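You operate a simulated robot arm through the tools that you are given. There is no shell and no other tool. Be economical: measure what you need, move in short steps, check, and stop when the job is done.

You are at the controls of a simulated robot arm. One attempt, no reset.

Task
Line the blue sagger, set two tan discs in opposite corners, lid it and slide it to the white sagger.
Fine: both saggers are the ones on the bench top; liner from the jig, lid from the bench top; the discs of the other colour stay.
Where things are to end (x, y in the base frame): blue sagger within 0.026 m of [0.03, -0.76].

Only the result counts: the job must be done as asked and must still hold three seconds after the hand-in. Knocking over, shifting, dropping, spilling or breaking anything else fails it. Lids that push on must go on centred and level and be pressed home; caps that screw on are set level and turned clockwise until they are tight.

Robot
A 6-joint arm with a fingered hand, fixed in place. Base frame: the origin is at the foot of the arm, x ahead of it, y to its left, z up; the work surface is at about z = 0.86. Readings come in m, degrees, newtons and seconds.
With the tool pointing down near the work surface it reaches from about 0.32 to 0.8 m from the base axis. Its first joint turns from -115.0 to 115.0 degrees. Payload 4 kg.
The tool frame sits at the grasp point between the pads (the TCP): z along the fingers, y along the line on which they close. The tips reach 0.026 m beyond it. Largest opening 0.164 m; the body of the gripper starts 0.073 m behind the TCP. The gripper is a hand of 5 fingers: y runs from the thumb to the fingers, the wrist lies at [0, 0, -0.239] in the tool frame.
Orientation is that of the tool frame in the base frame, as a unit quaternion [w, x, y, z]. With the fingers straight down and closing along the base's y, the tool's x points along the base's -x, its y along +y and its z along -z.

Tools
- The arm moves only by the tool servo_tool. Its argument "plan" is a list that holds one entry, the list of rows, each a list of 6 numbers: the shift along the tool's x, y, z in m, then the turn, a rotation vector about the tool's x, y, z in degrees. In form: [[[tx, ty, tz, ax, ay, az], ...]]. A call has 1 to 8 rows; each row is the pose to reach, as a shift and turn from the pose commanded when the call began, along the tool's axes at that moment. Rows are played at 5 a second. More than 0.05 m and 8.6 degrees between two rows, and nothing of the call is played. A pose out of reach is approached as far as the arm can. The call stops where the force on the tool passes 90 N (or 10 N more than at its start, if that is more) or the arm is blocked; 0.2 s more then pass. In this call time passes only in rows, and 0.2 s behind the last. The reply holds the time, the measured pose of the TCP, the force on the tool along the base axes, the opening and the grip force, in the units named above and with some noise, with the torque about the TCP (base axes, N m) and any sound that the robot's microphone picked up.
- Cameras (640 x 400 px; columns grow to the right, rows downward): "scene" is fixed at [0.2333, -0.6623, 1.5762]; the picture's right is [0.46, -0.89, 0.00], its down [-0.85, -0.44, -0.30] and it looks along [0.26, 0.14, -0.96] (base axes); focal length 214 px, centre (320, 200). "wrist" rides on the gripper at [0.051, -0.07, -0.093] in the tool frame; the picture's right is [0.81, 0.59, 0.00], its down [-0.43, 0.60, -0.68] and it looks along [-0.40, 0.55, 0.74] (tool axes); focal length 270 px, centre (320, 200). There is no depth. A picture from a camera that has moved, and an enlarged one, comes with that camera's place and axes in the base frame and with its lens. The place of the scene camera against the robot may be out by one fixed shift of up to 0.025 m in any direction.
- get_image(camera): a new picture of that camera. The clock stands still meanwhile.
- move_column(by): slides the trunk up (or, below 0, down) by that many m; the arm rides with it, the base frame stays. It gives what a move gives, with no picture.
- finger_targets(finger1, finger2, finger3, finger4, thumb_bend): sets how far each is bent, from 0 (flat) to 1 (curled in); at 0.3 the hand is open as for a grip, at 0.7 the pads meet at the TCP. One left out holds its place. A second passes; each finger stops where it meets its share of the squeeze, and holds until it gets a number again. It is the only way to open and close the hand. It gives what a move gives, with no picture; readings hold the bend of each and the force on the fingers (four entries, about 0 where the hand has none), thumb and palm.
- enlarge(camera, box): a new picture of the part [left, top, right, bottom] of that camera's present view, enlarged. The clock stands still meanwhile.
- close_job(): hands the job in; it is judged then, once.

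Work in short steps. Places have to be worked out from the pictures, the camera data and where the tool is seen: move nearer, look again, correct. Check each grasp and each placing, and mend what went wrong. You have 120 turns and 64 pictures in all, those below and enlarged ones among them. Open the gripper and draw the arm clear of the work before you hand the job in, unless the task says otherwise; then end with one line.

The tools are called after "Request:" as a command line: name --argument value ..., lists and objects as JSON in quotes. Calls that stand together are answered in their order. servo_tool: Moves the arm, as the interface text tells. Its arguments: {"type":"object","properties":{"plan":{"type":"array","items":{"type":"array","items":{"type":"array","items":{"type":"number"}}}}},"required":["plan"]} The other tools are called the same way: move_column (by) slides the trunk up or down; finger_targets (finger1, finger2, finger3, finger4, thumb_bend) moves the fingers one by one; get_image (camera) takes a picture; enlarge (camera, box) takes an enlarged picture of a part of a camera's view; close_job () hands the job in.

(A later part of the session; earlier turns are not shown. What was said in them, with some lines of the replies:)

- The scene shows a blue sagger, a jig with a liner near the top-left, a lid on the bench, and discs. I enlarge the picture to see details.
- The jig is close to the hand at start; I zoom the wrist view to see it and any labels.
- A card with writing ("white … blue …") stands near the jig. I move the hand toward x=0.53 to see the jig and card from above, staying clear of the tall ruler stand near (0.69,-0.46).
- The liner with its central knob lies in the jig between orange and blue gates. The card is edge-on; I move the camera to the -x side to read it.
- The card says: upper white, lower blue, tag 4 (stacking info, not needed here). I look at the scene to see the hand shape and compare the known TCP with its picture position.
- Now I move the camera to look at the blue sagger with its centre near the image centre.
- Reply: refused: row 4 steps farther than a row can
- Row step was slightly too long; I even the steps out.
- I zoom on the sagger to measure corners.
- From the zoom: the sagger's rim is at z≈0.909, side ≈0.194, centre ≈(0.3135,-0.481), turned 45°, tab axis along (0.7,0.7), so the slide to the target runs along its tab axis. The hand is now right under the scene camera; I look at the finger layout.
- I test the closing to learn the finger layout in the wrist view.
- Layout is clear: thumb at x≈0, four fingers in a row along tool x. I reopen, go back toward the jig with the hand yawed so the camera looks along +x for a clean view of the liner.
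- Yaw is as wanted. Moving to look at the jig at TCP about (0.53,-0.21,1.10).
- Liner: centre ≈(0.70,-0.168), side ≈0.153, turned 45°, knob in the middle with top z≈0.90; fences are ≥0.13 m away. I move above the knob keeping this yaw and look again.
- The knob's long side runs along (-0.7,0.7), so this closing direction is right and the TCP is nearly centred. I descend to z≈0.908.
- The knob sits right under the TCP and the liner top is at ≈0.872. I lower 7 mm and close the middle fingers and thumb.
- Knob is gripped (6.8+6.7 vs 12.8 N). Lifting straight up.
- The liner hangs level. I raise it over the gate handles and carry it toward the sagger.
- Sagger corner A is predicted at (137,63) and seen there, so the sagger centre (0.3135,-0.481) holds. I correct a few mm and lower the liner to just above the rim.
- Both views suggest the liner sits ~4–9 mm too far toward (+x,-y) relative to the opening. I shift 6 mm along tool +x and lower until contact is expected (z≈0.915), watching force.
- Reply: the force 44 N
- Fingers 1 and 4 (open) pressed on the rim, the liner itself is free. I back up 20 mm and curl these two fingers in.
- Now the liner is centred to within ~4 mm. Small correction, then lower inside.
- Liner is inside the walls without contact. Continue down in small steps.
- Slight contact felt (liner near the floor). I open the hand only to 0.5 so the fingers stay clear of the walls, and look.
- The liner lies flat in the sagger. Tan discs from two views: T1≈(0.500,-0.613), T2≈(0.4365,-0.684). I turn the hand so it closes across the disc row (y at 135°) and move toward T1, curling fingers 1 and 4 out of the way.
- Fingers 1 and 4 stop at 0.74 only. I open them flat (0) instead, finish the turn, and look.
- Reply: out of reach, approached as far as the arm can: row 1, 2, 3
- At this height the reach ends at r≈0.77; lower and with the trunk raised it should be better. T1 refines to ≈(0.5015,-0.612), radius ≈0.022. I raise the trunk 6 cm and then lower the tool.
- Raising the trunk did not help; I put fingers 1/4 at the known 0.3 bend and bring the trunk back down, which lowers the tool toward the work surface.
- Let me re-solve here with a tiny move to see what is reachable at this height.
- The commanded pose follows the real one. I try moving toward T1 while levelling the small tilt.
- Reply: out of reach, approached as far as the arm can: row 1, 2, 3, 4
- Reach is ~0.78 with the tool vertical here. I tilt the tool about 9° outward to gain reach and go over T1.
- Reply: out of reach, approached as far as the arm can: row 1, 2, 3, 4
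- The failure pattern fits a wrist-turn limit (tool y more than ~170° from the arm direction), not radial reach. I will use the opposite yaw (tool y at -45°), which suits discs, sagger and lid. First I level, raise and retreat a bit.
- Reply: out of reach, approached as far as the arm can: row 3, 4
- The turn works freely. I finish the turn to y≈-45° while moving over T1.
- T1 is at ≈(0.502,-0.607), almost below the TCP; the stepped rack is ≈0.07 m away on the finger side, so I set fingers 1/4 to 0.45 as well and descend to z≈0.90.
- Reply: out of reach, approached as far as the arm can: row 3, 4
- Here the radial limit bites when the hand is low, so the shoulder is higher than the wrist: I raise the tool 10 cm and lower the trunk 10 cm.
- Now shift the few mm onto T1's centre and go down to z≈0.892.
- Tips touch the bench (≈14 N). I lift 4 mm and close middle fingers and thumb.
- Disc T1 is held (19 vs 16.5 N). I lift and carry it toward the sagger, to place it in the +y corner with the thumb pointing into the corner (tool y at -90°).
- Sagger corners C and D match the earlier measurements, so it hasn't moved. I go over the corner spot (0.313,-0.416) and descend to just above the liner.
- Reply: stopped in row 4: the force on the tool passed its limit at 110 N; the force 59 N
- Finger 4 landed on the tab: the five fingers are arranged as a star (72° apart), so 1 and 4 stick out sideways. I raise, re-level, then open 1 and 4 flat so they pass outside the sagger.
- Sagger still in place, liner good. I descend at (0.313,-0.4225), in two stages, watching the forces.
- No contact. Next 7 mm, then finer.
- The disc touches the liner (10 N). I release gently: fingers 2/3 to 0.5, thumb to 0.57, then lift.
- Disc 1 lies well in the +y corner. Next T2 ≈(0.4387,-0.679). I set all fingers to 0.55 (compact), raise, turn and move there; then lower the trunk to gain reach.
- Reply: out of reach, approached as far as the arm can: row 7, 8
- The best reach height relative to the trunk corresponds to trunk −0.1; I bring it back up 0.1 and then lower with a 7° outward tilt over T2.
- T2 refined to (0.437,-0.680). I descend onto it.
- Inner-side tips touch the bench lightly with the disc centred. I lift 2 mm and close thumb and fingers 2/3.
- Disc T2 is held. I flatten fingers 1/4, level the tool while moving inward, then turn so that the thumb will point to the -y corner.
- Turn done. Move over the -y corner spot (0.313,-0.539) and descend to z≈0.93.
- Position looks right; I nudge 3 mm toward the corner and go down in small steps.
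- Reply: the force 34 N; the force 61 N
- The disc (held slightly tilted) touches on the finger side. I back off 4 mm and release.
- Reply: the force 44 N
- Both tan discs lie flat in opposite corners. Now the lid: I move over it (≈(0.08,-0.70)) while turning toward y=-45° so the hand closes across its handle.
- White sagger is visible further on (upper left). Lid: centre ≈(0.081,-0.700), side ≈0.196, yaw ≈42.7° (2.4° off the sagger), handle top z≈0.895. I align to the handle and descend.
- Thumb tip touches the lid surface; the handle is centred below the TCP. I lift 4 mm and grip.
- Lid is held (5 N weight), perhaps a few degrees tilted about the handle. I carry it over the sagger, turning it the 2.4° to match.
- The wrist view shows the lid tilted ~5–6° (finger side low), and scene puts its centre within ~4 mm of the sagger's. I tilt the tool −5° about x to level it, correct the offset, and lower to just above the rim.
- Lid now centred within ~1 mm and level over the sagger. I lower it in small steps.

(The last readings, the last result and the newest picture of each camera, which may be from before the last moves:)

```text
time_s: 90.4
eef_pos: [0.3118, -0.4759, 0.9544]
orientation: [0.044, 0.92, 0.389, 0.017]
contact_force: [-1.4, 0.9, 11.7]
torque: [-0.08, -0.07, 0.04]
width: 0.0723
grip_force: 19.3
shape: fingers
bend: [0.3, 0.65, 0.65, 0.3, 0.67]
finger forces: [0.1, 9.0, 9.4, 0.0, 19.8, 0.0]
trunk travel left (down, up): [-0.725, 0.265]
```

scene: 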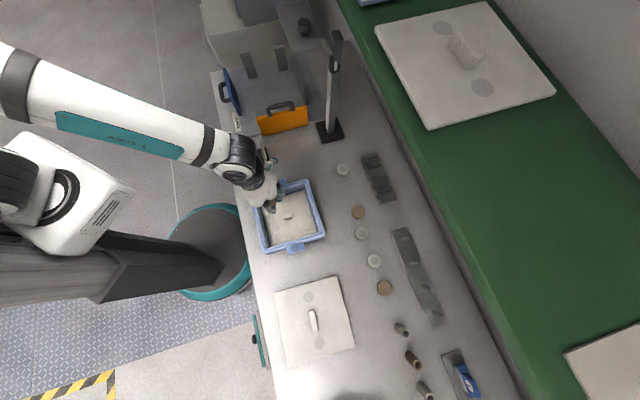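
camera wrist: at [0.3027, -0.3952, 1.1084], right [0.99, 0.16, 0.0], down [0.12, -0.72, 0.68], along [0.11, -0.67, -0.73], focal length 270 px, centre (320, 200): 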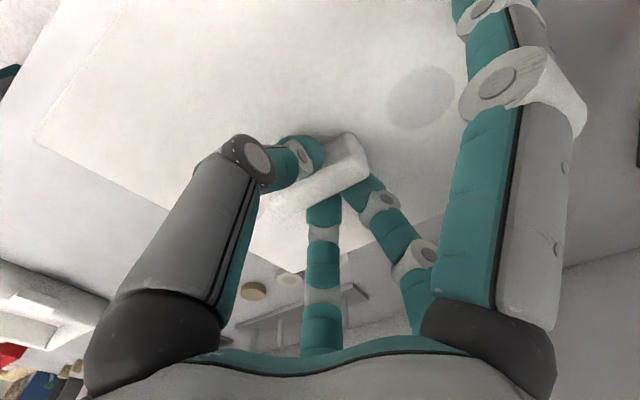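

Contact as predicted (z≈0.955). I press slightly more and check.

Request:
servo_tool --plan '[[[0, 0, 0.002, 0, 0, 0], [0, 0, 0.004, 0, 0, 0]]]'

Request:
enlarge --camera "scene" --box '[230, 150, 350, 260]'

```text
time_s: 91.0
eef_pos: [0.3103, -0.4738, 0.9538]
orientation: [0.044, 0.92, 0.39, 0.017]
contact_force: [-4.1, 2.7, 30.6]
torque: [-0.12, -0.13, 0.01]
width: 0.0726
grip_force: 25.2
shape: fingers
bend: [0.3, 0.65, 0.65, 0.3, 0.67]
finger forces: [0.0, 12.5, 11.5, 0.1, 26.8, 0.2]
trunk travel left (down, up): [-0.725, 0.265]
```

```text
3.64 times, centred on (290, 205) of scene
camera zoom: at [0.2333, -0.6623, 1.5762], right [0.46, -0.89, 0.0], down [-0.85, -0.44, -0.3], along [0.26, 0.14, -0.96], focal length 780 px, centre (429, 182)
```

zoom: 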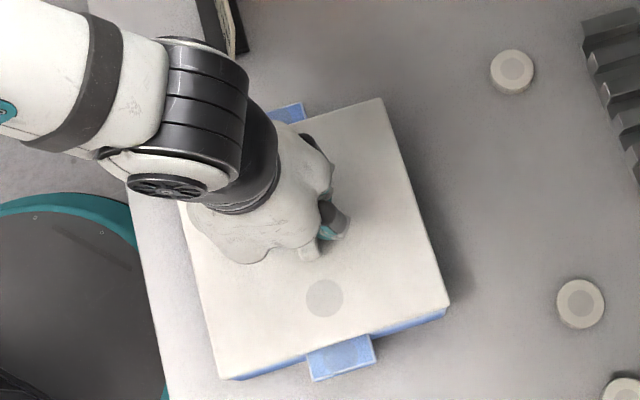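

Lid sits centred (~1.5 mm). I release it, lift off and inspect.

Request:
finger_targets --finger2 0.5 --finger3 0.5 --thumb_bend 0.5

Request:
servo_tool --plan '[[[0, 0, -0.02, 0, 0, 0], [0, 0, -0.05, 2.5, 0, 0], [0, 0, -0.08, 5, 0, 0]]]'

Request:
get_image --camera "wrist"

```text
time_s: 92.0
eef_pos: [0.312, -0.4757, 0.9539]
orientation: [0.046, 0.92, 0.389, 0.017]
contact_force: [3.4, -5.0, 45.1]
torque: [-0.01, -0.71, -0.01]
width: 0.071
grip_force: 22.3
shape: fingers
bend: [0.3, 0.52, 0.5, 0.3, 0.59]
finger forces: [0.0, 20.4, 1.6, 0.1, 23.2, 0.1]
trunk travel left (down, up): [-0.725, 0.265]
```

```text
time_s: 92.8
eef_pos: [0.3074, -0.4691, 1.0304]
orientation: [0.0, 0.921, 0.39, -0.002]
contact_force: [0.8, 0.1, 0.0]
torque: [-0.02, 0.04, -0.02]
width: 0.0738
grip_force: 0.1
shape: fingers
bend: [0.3, 0.5, 0.5, 0.3, 0.5]
finger forces: [0.0, 0.0, 0.0, 0.0, 0.1, 0.0]
trunk travel left (down, up): [-0.725, 0.265]
```

```text
11 pictures are left
camera wrist: at [0.2935, -0.3844, 1.1224], right [0.99, 0.17, 0.0], down [0.13, -0.72, 0.68], along [0.11, -0.67, -0.74], focal length 270 px, centre (320, 200)
```

wrist: 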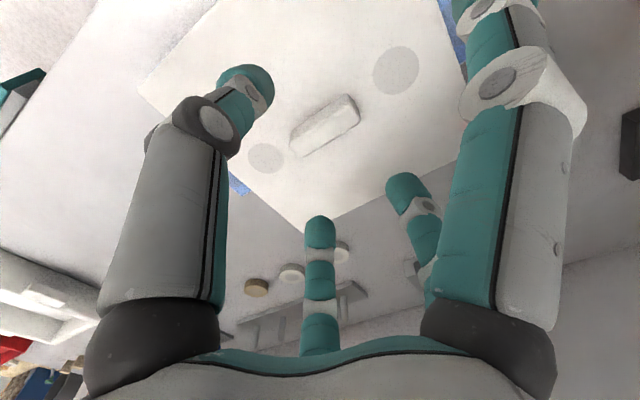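

The lid lies level, corners match the sagger's. To press it home I close the fist and push down on the handle's centre.

Request:
finger_targets --finger1 0.7 --finger2 0.7 --finger3 0.7 --finger4 0.7 --thumb_bend 0.7

Request:
servo_tool --plan '[[[-0.0045, 0.0127, 0.02, 0, 0, 0], [-0.0045, 0.0127, 0.04, 0, 0, 0], [-0.0045, 0.0127, 0.055, 0, 0, 0], [-0.0045, 0.0127, 0.06, 0, 0, 0], [-0.0045, 0.0127, 0.065, 0, 0, 0]]]'

```text
time_s: 93.8
eef_pos: [0.3065, -0.4706, 1.0317]
orientation: [0.001, 0.921, 0.389, -0.001]
contact_force: [-0.7, -0.6, 0.1]
torque: [-0.01, 0.01, 0.01]
width: 0.0
grip_force: 0.0
shape: fingers
bend: [0.67, 0.69, 0.69, 0.67, 0.7]
finger forces: [0.0, 0.0, 0.0, 0.0, 0.0, 0.1]
trunk travel left (down, up): [-0.725, 0.265]
```

```text
time_s: 95.0
eef_pos: [0.3131, -0.4834, 0.9742]
orientation: [0.01, 0.921, 0.39, 0.0]
contact_force: [-1.0, 2.0, 72.4]
torque: [0.28, 0.17, 0.01]
width: 0.0
grip_force: 51.2
shape: fingers
bend: [0.67, 0.69, 0.69, 0.67, 0.7]
finger forces: [37.5, 14.9, 15.0, 35.1, 0.1, 0.1]
trunk travel left (down, up): [-0.725, 0.265]
```

Pressed with ~72 N. For the slide I will push on the sagger's far side with fingers 2 and 3 straddling the tab (two contact points), the hand between sagger and card (card top ≈0.947, below the palm). I lift, turn to y=-135° and move there.

Request:
servo_tool --plan '[[[0, 0, -0.03, 0, 0, 8.4], [0.01, 0, -0.065, 0, 0, 16.8], [0.04, 0, -0.08, 0, 0, 25.2], [0.075, 0.001, -0.08, 0, 0, 33.6], [0.11, 0.002, -0.08, 0, 0, 42], [0.14, 0.003, -0.08, 0, 0, 50.4], [0.17, 0.003, -0.08, 0, 0, 58.8], [0.19, 0.003, -0.08, 0, 0, 67.2]]]'

Request:
finger_targets --finger1 0.3 --finger2 0.38 --finger3 0.38 --finger4 0.3 --thumb_bend 0.6

Request:
servo_tool --plan '[[[0, 0, 0, 0, 0, 8], [0, 0, 0, 0, 0, 16], [0, 0, 0, 0, 0, 23]]]'

Request:
get_image --camera "wrist"

```text
time_s: 96.8
eef_pos: [0.4485, -0.345, 1.0456]
orientation: [0.002, 0.983, -0.185, 0.0]
contact_force: [0.1, 0.8, 0.4]
torque: [0.01, 0.01, 0.03]
width: 0.0002
grip_force: 0.1
shape: fingers
bend: [0.68, 0.69, 0.68, 0.68, 0.7]
finger forces: [0.0, 0.0, 0.0, 0.0, 0.0, 0.1]
trunk travel left (down, up): [-0.725, 0.265]
```

```text
time_s: 97.8
eef_pos: [0.4482, -0.3458, 1.0464]
orientation: [0.001, 0.983, -0.185, -0.001]
contact_force: [-0.8, -0.6, -0.5]
torque: [-0.03, 0.0, 0.01]
width: 0.0707
grip_force: 0.0
shape: fingers
bend: [0.3, 0.38, 0.38, 0.3, 0.6]
finger forces: [0.1, 0.1, 0.0, 0.1, 0.0, 0.0]
trunk travel left (down, up): [-0.725, 0.265]
```

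```text
time_s: 98.6
eef_pos: [0.4469, -0.3466, 1.0451]
orientation: [0.001, 0.926, -0.378, 0.0]
contact_force: [-0.6, -0.2, -1.2]
torque: [0.0, 0.01, -0.01]
width: 0.0704
grip_force: 0.1
shape: fingers
bend: [0.3, 0.38, 0.38, 0.3, 0.6]
finger forces: [0.1, 0.0, 0.0, 0.0, 0.0, 0.0]
trunk travel left (down, up): [-0.725, 0.265]
```

```text
10 pictures are left
camera wrist: at [0.5335, -0.3323, 1.1373], right [0.17, -0.99, 0.0], down [-0.72, -0.12, 0.68], along [-0.67, -0.11, -0.73], focal length 270 px, centre (320, 200)
```

wrist: 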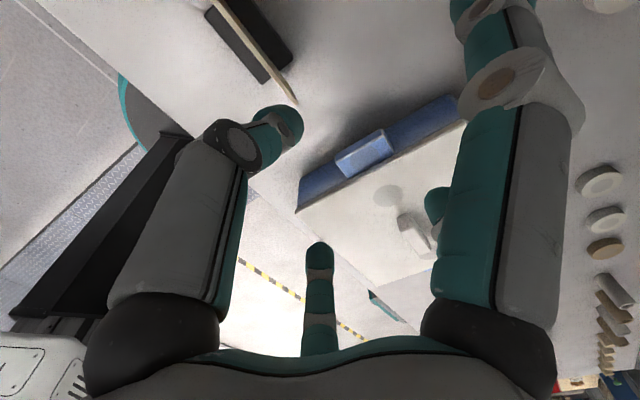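

The card leans, its top edge near the thumb's line (u≥0.205, w≈-0.012, z≈0.94). I curl the thumb in, tilt the hand 10° so the thumb side is higher, offset 8 mm away from the card, and descend part-way.

Request:
finger_targets --finger2 0.35 --finger3 0.35 --thumb_bend 0.74

Request:
servo_tool --plan '[[[0.004, 0.004, 0.02, 4, 0, 0], [0.0087, 0.0074, 0.04, 8, 0, 0], [0.0087, 0.0074, 0.07, 10, 0, 0], [0.0087, 0.0074, 0.085, 10, 0, 0]]]'

Request:
get_image --camera "wrist"

```text
time_s: 99.6
eef_pos: [0.4481, -0.3467, 1.0451]
orientation: [0.001, 0.926, -0.377, 0.0]
contact_force: [0.0, -0.8, -0.6]
torque: [0.0, -0.02, -0.02]
width: 0.0742
grip_force: 0.0
shape: fingers
bend: [0.3, 0.35, 0.35, 0.3, 0.74]
finger forces: [0.0, 0.0, 0.0, 0.1, 0.1, 0.1]
trunk travel left (down, up): [-0.725, 0.265]
```

```text
time_s: 100.6
eef_pos: [0.4484, -0.3612, 0.9578]
orientation: [-0.079, 0.923, -0.375, 0.035]
contact_force: [-0.1, 0.1, -0.9]
torque: [-0.01, -0.03, -0.02]
width: 0.0745
grip_force: 0.1
shape: fingers
bend: [0.3, 0.35, 0.35, 0.3, 0.74]
finger forces: [0.1, 0.0, 0.0, 0.1, 0.0, 0.1]
trunk travel left (down, up): [-0.725, 0.265]
```

```text
9 pictures are left
camera wrist: at [0.5214, -0.358, 1.0618], right [0.17, -0.98, -0.1], down [-0.8, -0.2, 0.56], along [-0.57, -0.02, -0.82], focal length 270 px, centre (320, 200)
```

wrist: 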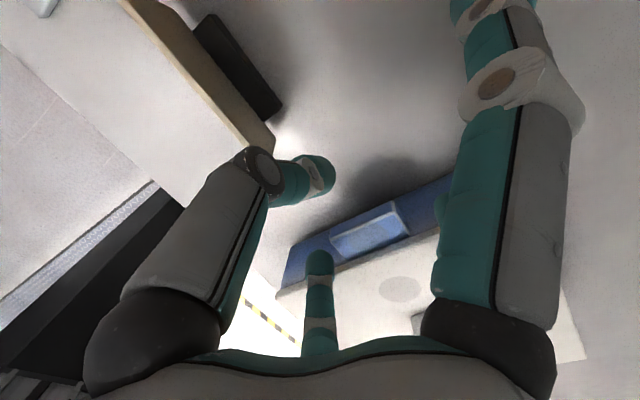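

The thumb knuckle is too close to the leaning card. Safer: close to a fist and push on the tab face first (hand then stays on the sagger side of the card), switching to the two-finger push once clear. I raise, level and close the hand.

Request:
servo_tool --plan '[[[0, 0, -0.03, 0, 0, 0], [-0.005, 0.002, -0.05, -5, 0, 0], [-0.0108, 0.004, -0.062, -10, 0, 0]]]'

Request:
finger_targets --finger1 0.7 --finger2 0.7 --finger3 0.7 --finger4 0.7 --thumb_bend 0.7

Request:
get_image --camera "wrist"

```text
time_s: 101.4
eef_pos: [0.4303, -0.3609, 1.0203]
orientation: [0.001, 0.926, -0.377, 0.0]
contact_force: [-0.8, -0.2, 0.6]
torque: [0.01, -0.01, 0.02]
width: 0.0745
grip_force: 0.0
shape: fingers
bend: [0.3, 0.35, 0.35, 0.3, 0.74]
finger forces: [0.1, 0.1, 0.0, 0.1, 0.1, 0.0]
trunk travel left (down, up): [-0.725, 0.265]
```

```text
time_s: 102.4
eef_pos: [0.4306, -0.3618, 1.0196]
orientation: [0.002, 0.926, -0.377, 0.001]
contact_force: [0.0, -0.3, -0.4]
torque: [0.0, -0.02, 0.0]
width: 0.0001
grip_force: 0.0
shape: fingers
bend: [0.67, 0.69, 0.69, 0.67, 0.7]
finger forces: [0.0, 0.0, 0.1, 0.0, 0.0, 0.0]
trunk travel left (down, up): [-0.725, 0.265]
```

```text
8 pictures are left
camera wrist: at [0.5164, -0.3467, 1.1123], right [0.17, -0.99, 0.0], down [-0.72, -0.12, 0.68], along [-0.67, -0.12, -0.73], focal length 270 px, centre (320, 200)
```

wrist: 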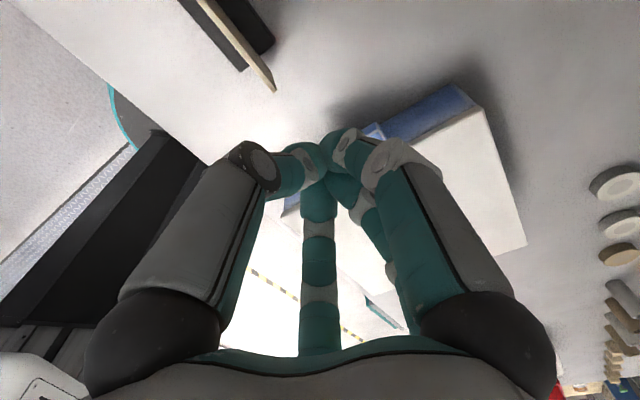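

I rotate the fist by 36° so that +u (toward the card) falls in the gap between two fingers and finger 2 leads toward the tab, then descend beside the tab.

Request:
servo_tool --plan '[[[0, 0, 0, 0, 0, -7.2], [0, 0, 0, 0, 0, -14.4], [0, 0, 0, 0, 0, -21.6], [0, 0, 0, 0, 0, -28.8], [0.002, 0.006, 0.02, 0, 0, -36], [0.002, 0.006, 0.05, 0, 0, -36], [0.002, 0.006, 0.07, 0, 0, -36]]]'

Request:
get_image --camera "wrist"

```text
time_s: 104.0
eef_pos: [0.4284, -0.3689, 0.9507]
orientation: [0.001, 0.997, -0.072, 0.0]
contact_force: [0.4, 0.1, -1.4]
torque: [-0.03, 0.01, 0.04]
width: 0.0002
grip_force: 0.3
shape: fingers
bend: [0.67, 0.69, 0.69, 0.67, 0.7]
finger forces: [0.1, 0.0, 0.0, 0.0, 0.0, 0.1]
trunk travel left (down, up): [-0.725, 0.265]
```

```text
7 pictures are left
camera wrist: at [0.4888, -0.3073, 1.043], right [0.72, -0.7, 0.0], down [-0.51, -0.53, 0.68], along [-0.47, -0.49, -0.73], focal length 270 px, centre (320, 200)
```

wrist: 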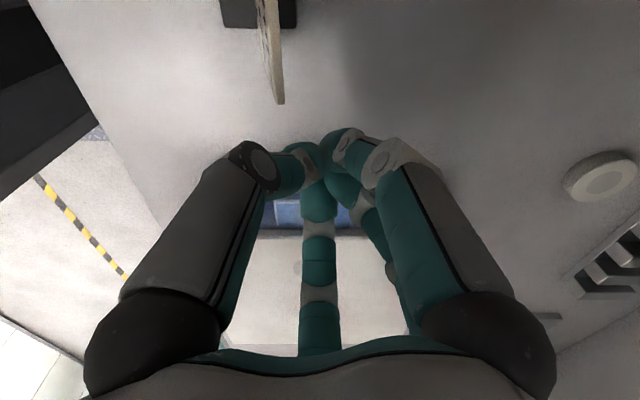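

The card now sits well clear in the gap. I descend to z≈0.912.

Request:
servo_tool --plan '[[[0, 0, 0.015, 0, 0, 0], [0, 0, 0.028, 0, 0, 0], [0, 0, 0.038, 0, 0, 0]]]'

```text
time_s: 104.8
eef_pos: [0.428, -0.367, 0.911]
orientation: [0.001, 0.997, -0.072, 0.0]
contact_force: [-0.6, 0.3, 0.5]
torque: [-0.01, 0.0, 0.04]
width: 0.0001
grip_force: 0.1
shape: fingers
bend: [0.67, 0.69, 0.69, 0.67, 0.7]
finger forces: [0.1, 0.1, 0.1, 0.0, 0.1, 0.1]
trunk travel left (down, up): [-0.725, 0.265]
```

No contact. Push along −u in slow rows: 6 cm (first ~2 cm are free).

Request:
servo_tool --plan '[[[-0.006, 0.008, 0, 0, 0, 0], [-0.0121, 0.0159, 0, 0, 0, 0], [-0.0181, 0.0239, 0, 0, 0, 0], [-0.0242, 0.0319, 0, 0, 0, 0], [-0.0302, 0.0398, 0, 0, 0, 0], [-0.0363, 0.0478, 0, 0, 0, 0]]]'

Request:
get_image --camera "scene"

```text
time_s: 106.2
eef_pos: [0.3864, -0.4103, 0.9106]
orientation: [0.002, 0.997, -0.072, 0.0]
contact_force: [4.1, 4.4, 6.0]
torque: [-0.12, 0.2, -0.01]
width: 0.0
grip_force: 4.1
shape: fingers
bend: [0.67, 0.68, 0.7, 0.67, 0.7]
finger forces: [0.0, 0.1, 8.7, 0.0, 0.0, 0.0]
trunk travel left (down, up): [-0.725, 0.265]
```

```text
6 pictures are left
```

scene: 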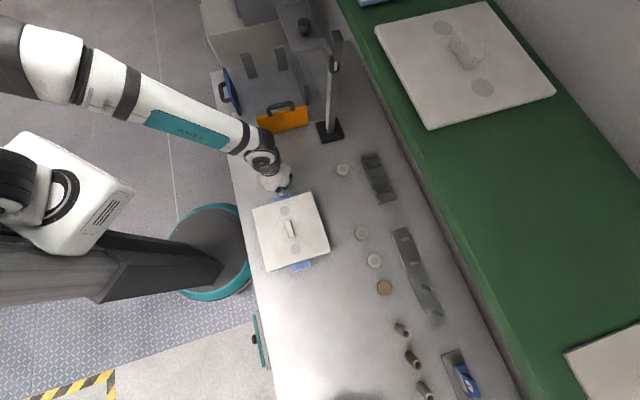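

Sagger moves freely without turning: centre now ≈(0.272,-0.520), so TCP–centre offset is ≈0.158 along u. Next 10 cm.

Request:
servo_tool --plan '[[[-0.0075, 0.01, 0, 0, 0, 0], [-0.0151, 0.02, 0, 0, 0, 0], [-0.0226, 0.0299, 0, 0, 0, 0], [-0.0301, 0.0399, 0, 0, 0, 0], [-0.0376, 0.0499, 0, 0, 0, 0], [-0.0452, 0.0599, 0, 0, 0, 0], [-0.0527, 0.0699, 0, 0, 0, 0], [-0.0602, 0.0798, 0, 0, 0, 0]]]'

Request:
get_image --camera "scene"

```text
time_s: 108.0
eef_pos: [0.3127, -0.4799, 0.9118]
orientation: [0.001, 0.997, -0.072, 0.0]
contact_force: [5.4, 4.4, 6.3]
torque: [-0.16, 0.12, 0.04]
width: 0.0002
grip_force: 5.1
shape: fingers
bend: [0.68, 0.68, 0.7, 0.67, 0.7]
finger forces: [0.1, 0.0, 9.4, 0.0, 0.1, 0.1]
trunk travel left (down, up): [-0.725, 0.265]
```

```text
5 pictures are left
```

scene: 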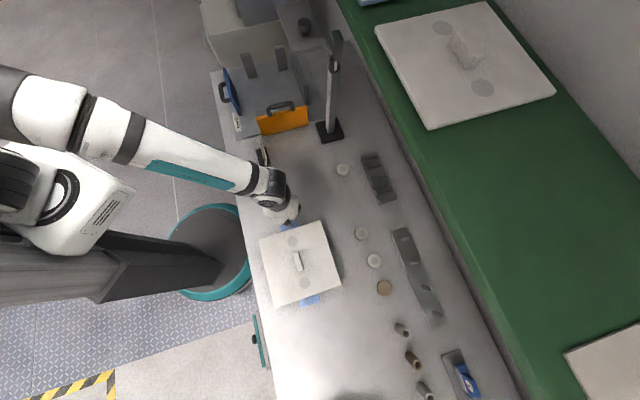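

Still straight: centre ≈(0.203,-0.592), no turn. Another 12 cm.

Request:
servo_tool --plan '[[[-0.0091, 0.0119, 0, 0, 0, 0], [-0.0183, 0.0238, 0, 0, 0, 0], [-0.0274, 0.0357, 0, 0, 0, 0], [-0.0365, 0.0476, 0, 0, 0, 0], [-0.0457, 0.0595, 0, 0, 0, 0], [-0.0548, 0.0714, 0, 0, 0, 0], [-0.064, 0.0833, 0, 0, 0, 0], [-0.0731, 0.0952, 0, 0, 0, 0]]]'

Request:
get_image --camera "scene"

```text
time_s: 109.8
eef_pos: [0.2276, -0.5648, 0.9125]
orientation: [0.001, 0.997, -0.073, -0.001]
contact_force: [2.9, 2.4, 1.3]
torque: [-0.04, 0.06, -0.01]
width: 0.0
grip_force: 2.1
shape: fingers
bend: [0.68, 0.68, 0.7, 0.67, 0.7]
finger forces: [0.1, 0.0, 4.4, 0.0, 0.1, 0.1]
trunk travel left (down, up): [-0.725, 0.265]
```

```text
4 pictures are left
```

scene: 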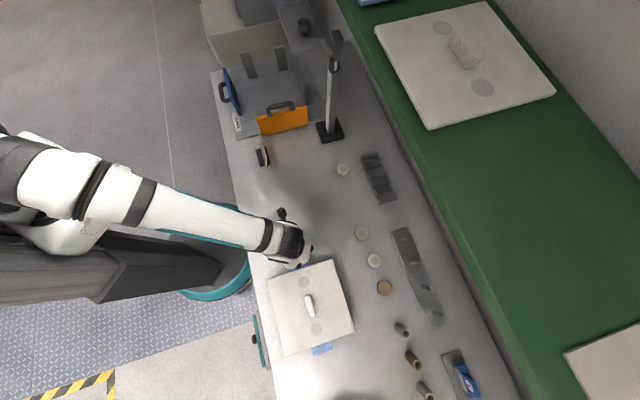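

Centre ≈(0.115,-0.6715), turned about −1.4° only. Last 12.3 cm to the target.

Request:
servo_tool --plan '[[[-0.0089, 0.0125, 0, 0, 0, 0], [-0.0179, 0.025, 0, 0, 0, 0], [-0.0268, 0.0374, 0, 0, 0, 0], [-0.0357, 0.0499, 0, 0, 0, 0], [-0.0446, 0.0624, 0, 0, 0, 0], [-0.0536, 0.0749, 0, 0, 0, 0], [-0.0625, 0.0873, 0, 0, 0, 0], [-0.0714, 0.0998, 0, 0, 0, 0]]]'

Request:
get_image --camera "scene"

```text
time_s: 111.6
eef_pos: [0.1431, -0.6513, 0.9127]
orientation: [0.001, 0.997, -0.072, 0.0]
contact_force: [2.9, 1.5, 1.4]
torque: [-0.04, 0.06, 0.03]
width: 0.0
grip_force: 1.7
shape: fingers
bend: [0.68, 0.68, 0.7, 0.67, 0.7]
finger forces: [0.0, 0.1, 3.5, 0.0, 0.1, 0.0]
trunk travel left (down, up): [-0.725, 0.265]
```

```text
3 pictures are left
```

scene: 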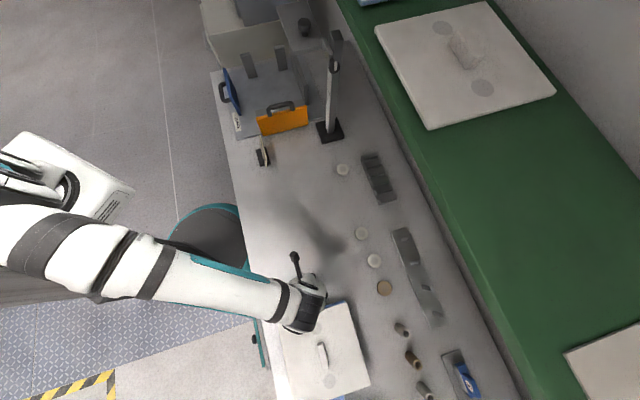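

Estimates put the sagger at ≈(0.03,-0.76). I back off from the tab, raise the arm and verify.

Request:
servo_tool --plan '[[[0.012, -0.016, 0, 0, 0, 0], [0.024, -0.032, 0, 0, 0, 0], [0.024, -0.032, -0.04, 0, 0, 0], [0.024, -0.032, -0.085, 0, 0, 0], [0.024, -0.032, -0.13, 0, 0, 0]]]'

Request:
servo_tool --plan '[[[0.03, -0.035, -0.01, 0, 0, 0], [0.06, -0.07, -0.02, 0, 0, 0], [0.09, -0.105, -0.03, 0, 0, 0], [0.12, -0.14, -0.03, 0, 0, 0]]]'

Request:
finger_targets --finger1 0.3 --finger2 0.3 --finger3 0.3 --finger4 0.3 --thumb_bend 0.3

Request:
get_image --camera "wrist"

Request:
get_image --camera "scene"

```text
time_s: 112.8
eef_pos: [0.1698, -0.6229, 1.0427]
orientation: [0.001, 0.997, -0.073, -0.001]
contact_force: [0.2, 1.2, -0.5]
torque: [0.02, 0.02, 0.03]
width: 0.0001
grip_force: 0.1
shape: fingers
bend: [0.68, 0.68, 0.7, 0.67, 0.7]
finger forces: [0.0, 0.1, 0.0, 0.0, 0.0, 0.0]
trunk travel left (down, up): [-0.725, 0.265]
```

```text
time_s: 113.8
eef_pos: [0.3118, -0.4992, 1.0712]
orientation: [0.002, 0.997, -0.074, 0.0]
contact_force: [0.1, 0.1, -1.4]
torque: [-0.03, 0.01, 0.01]
width: 0.0
grip_force: 0.0
shape: fingers
bend: [0.68, 0.68, 0.7, 0.67, 0.7]
finger forces: [0.0, 0.1, 0.0, 0.0, 0.0, 0.0]
trunk travel left (down, up): [-0.725, 0.265]
```

```text
time_s: 114.8
eef_pos: [0.3115, -0.501, 1.0703]
orientation: [0.001, 0.997, -0.071, 0.0]
contact_force: [0.9, -0.8, 1.0]
torque: [0.01, 0.0, -0.02]
width: 0.0903
grip_force: 0.1
shape: fingers
bend: [0.3, 0.3, 0.3, 0.3, 0.3]
finger forces: [0.1, 0.1, 0.1, 0.0, 0.0, 0.1]
trunk travel left (down, up): [-0.725, 0.265]
```

```text
2 pictures are left
camera wrist: at [0.373, -0.4389, 1.1635], right [0.72, -0.7, 0.0], down [-0.51, -0.52, 0.68], along [-0.47, -0.49, -0.73], focal length 270 px, centre (320, 200)
```

wrist: 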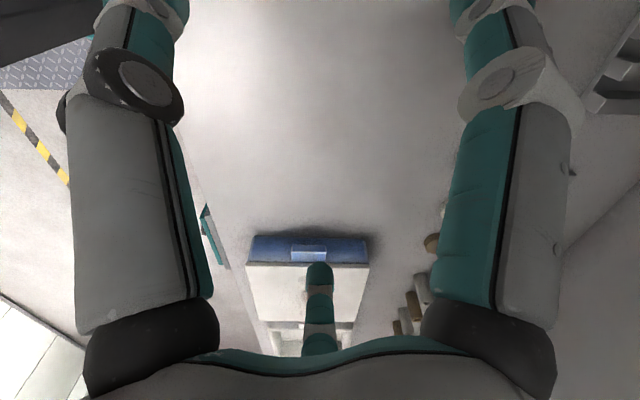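

```text
1 pictures are left
```

scene: 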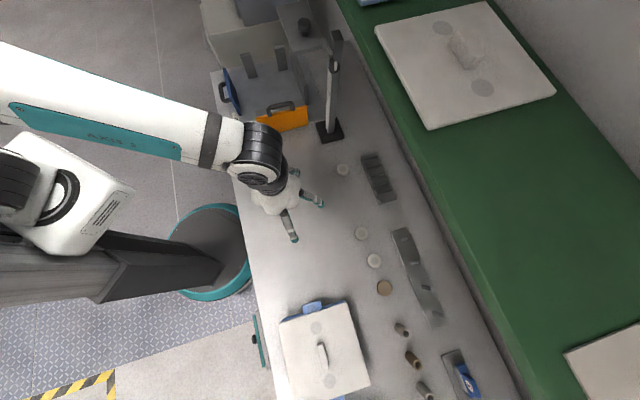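

Wrist view gives the sagger centre ≈(0.0315,-0.762) and the scene view ≈(0.031,-0.757). The lid is centred, the other discs and the card are untouched, and the hand is open and clear. I hand the job in.

Request:
close_job

```text
The job is handed in.
```

I lined the blue sagger from the jig, set two tan discs in opposite corners, put the lid on and pressed it with about 72 N, then slid the sagger to about (0.03, -0.76). The job is handed in, but I have no verdict from the judging.
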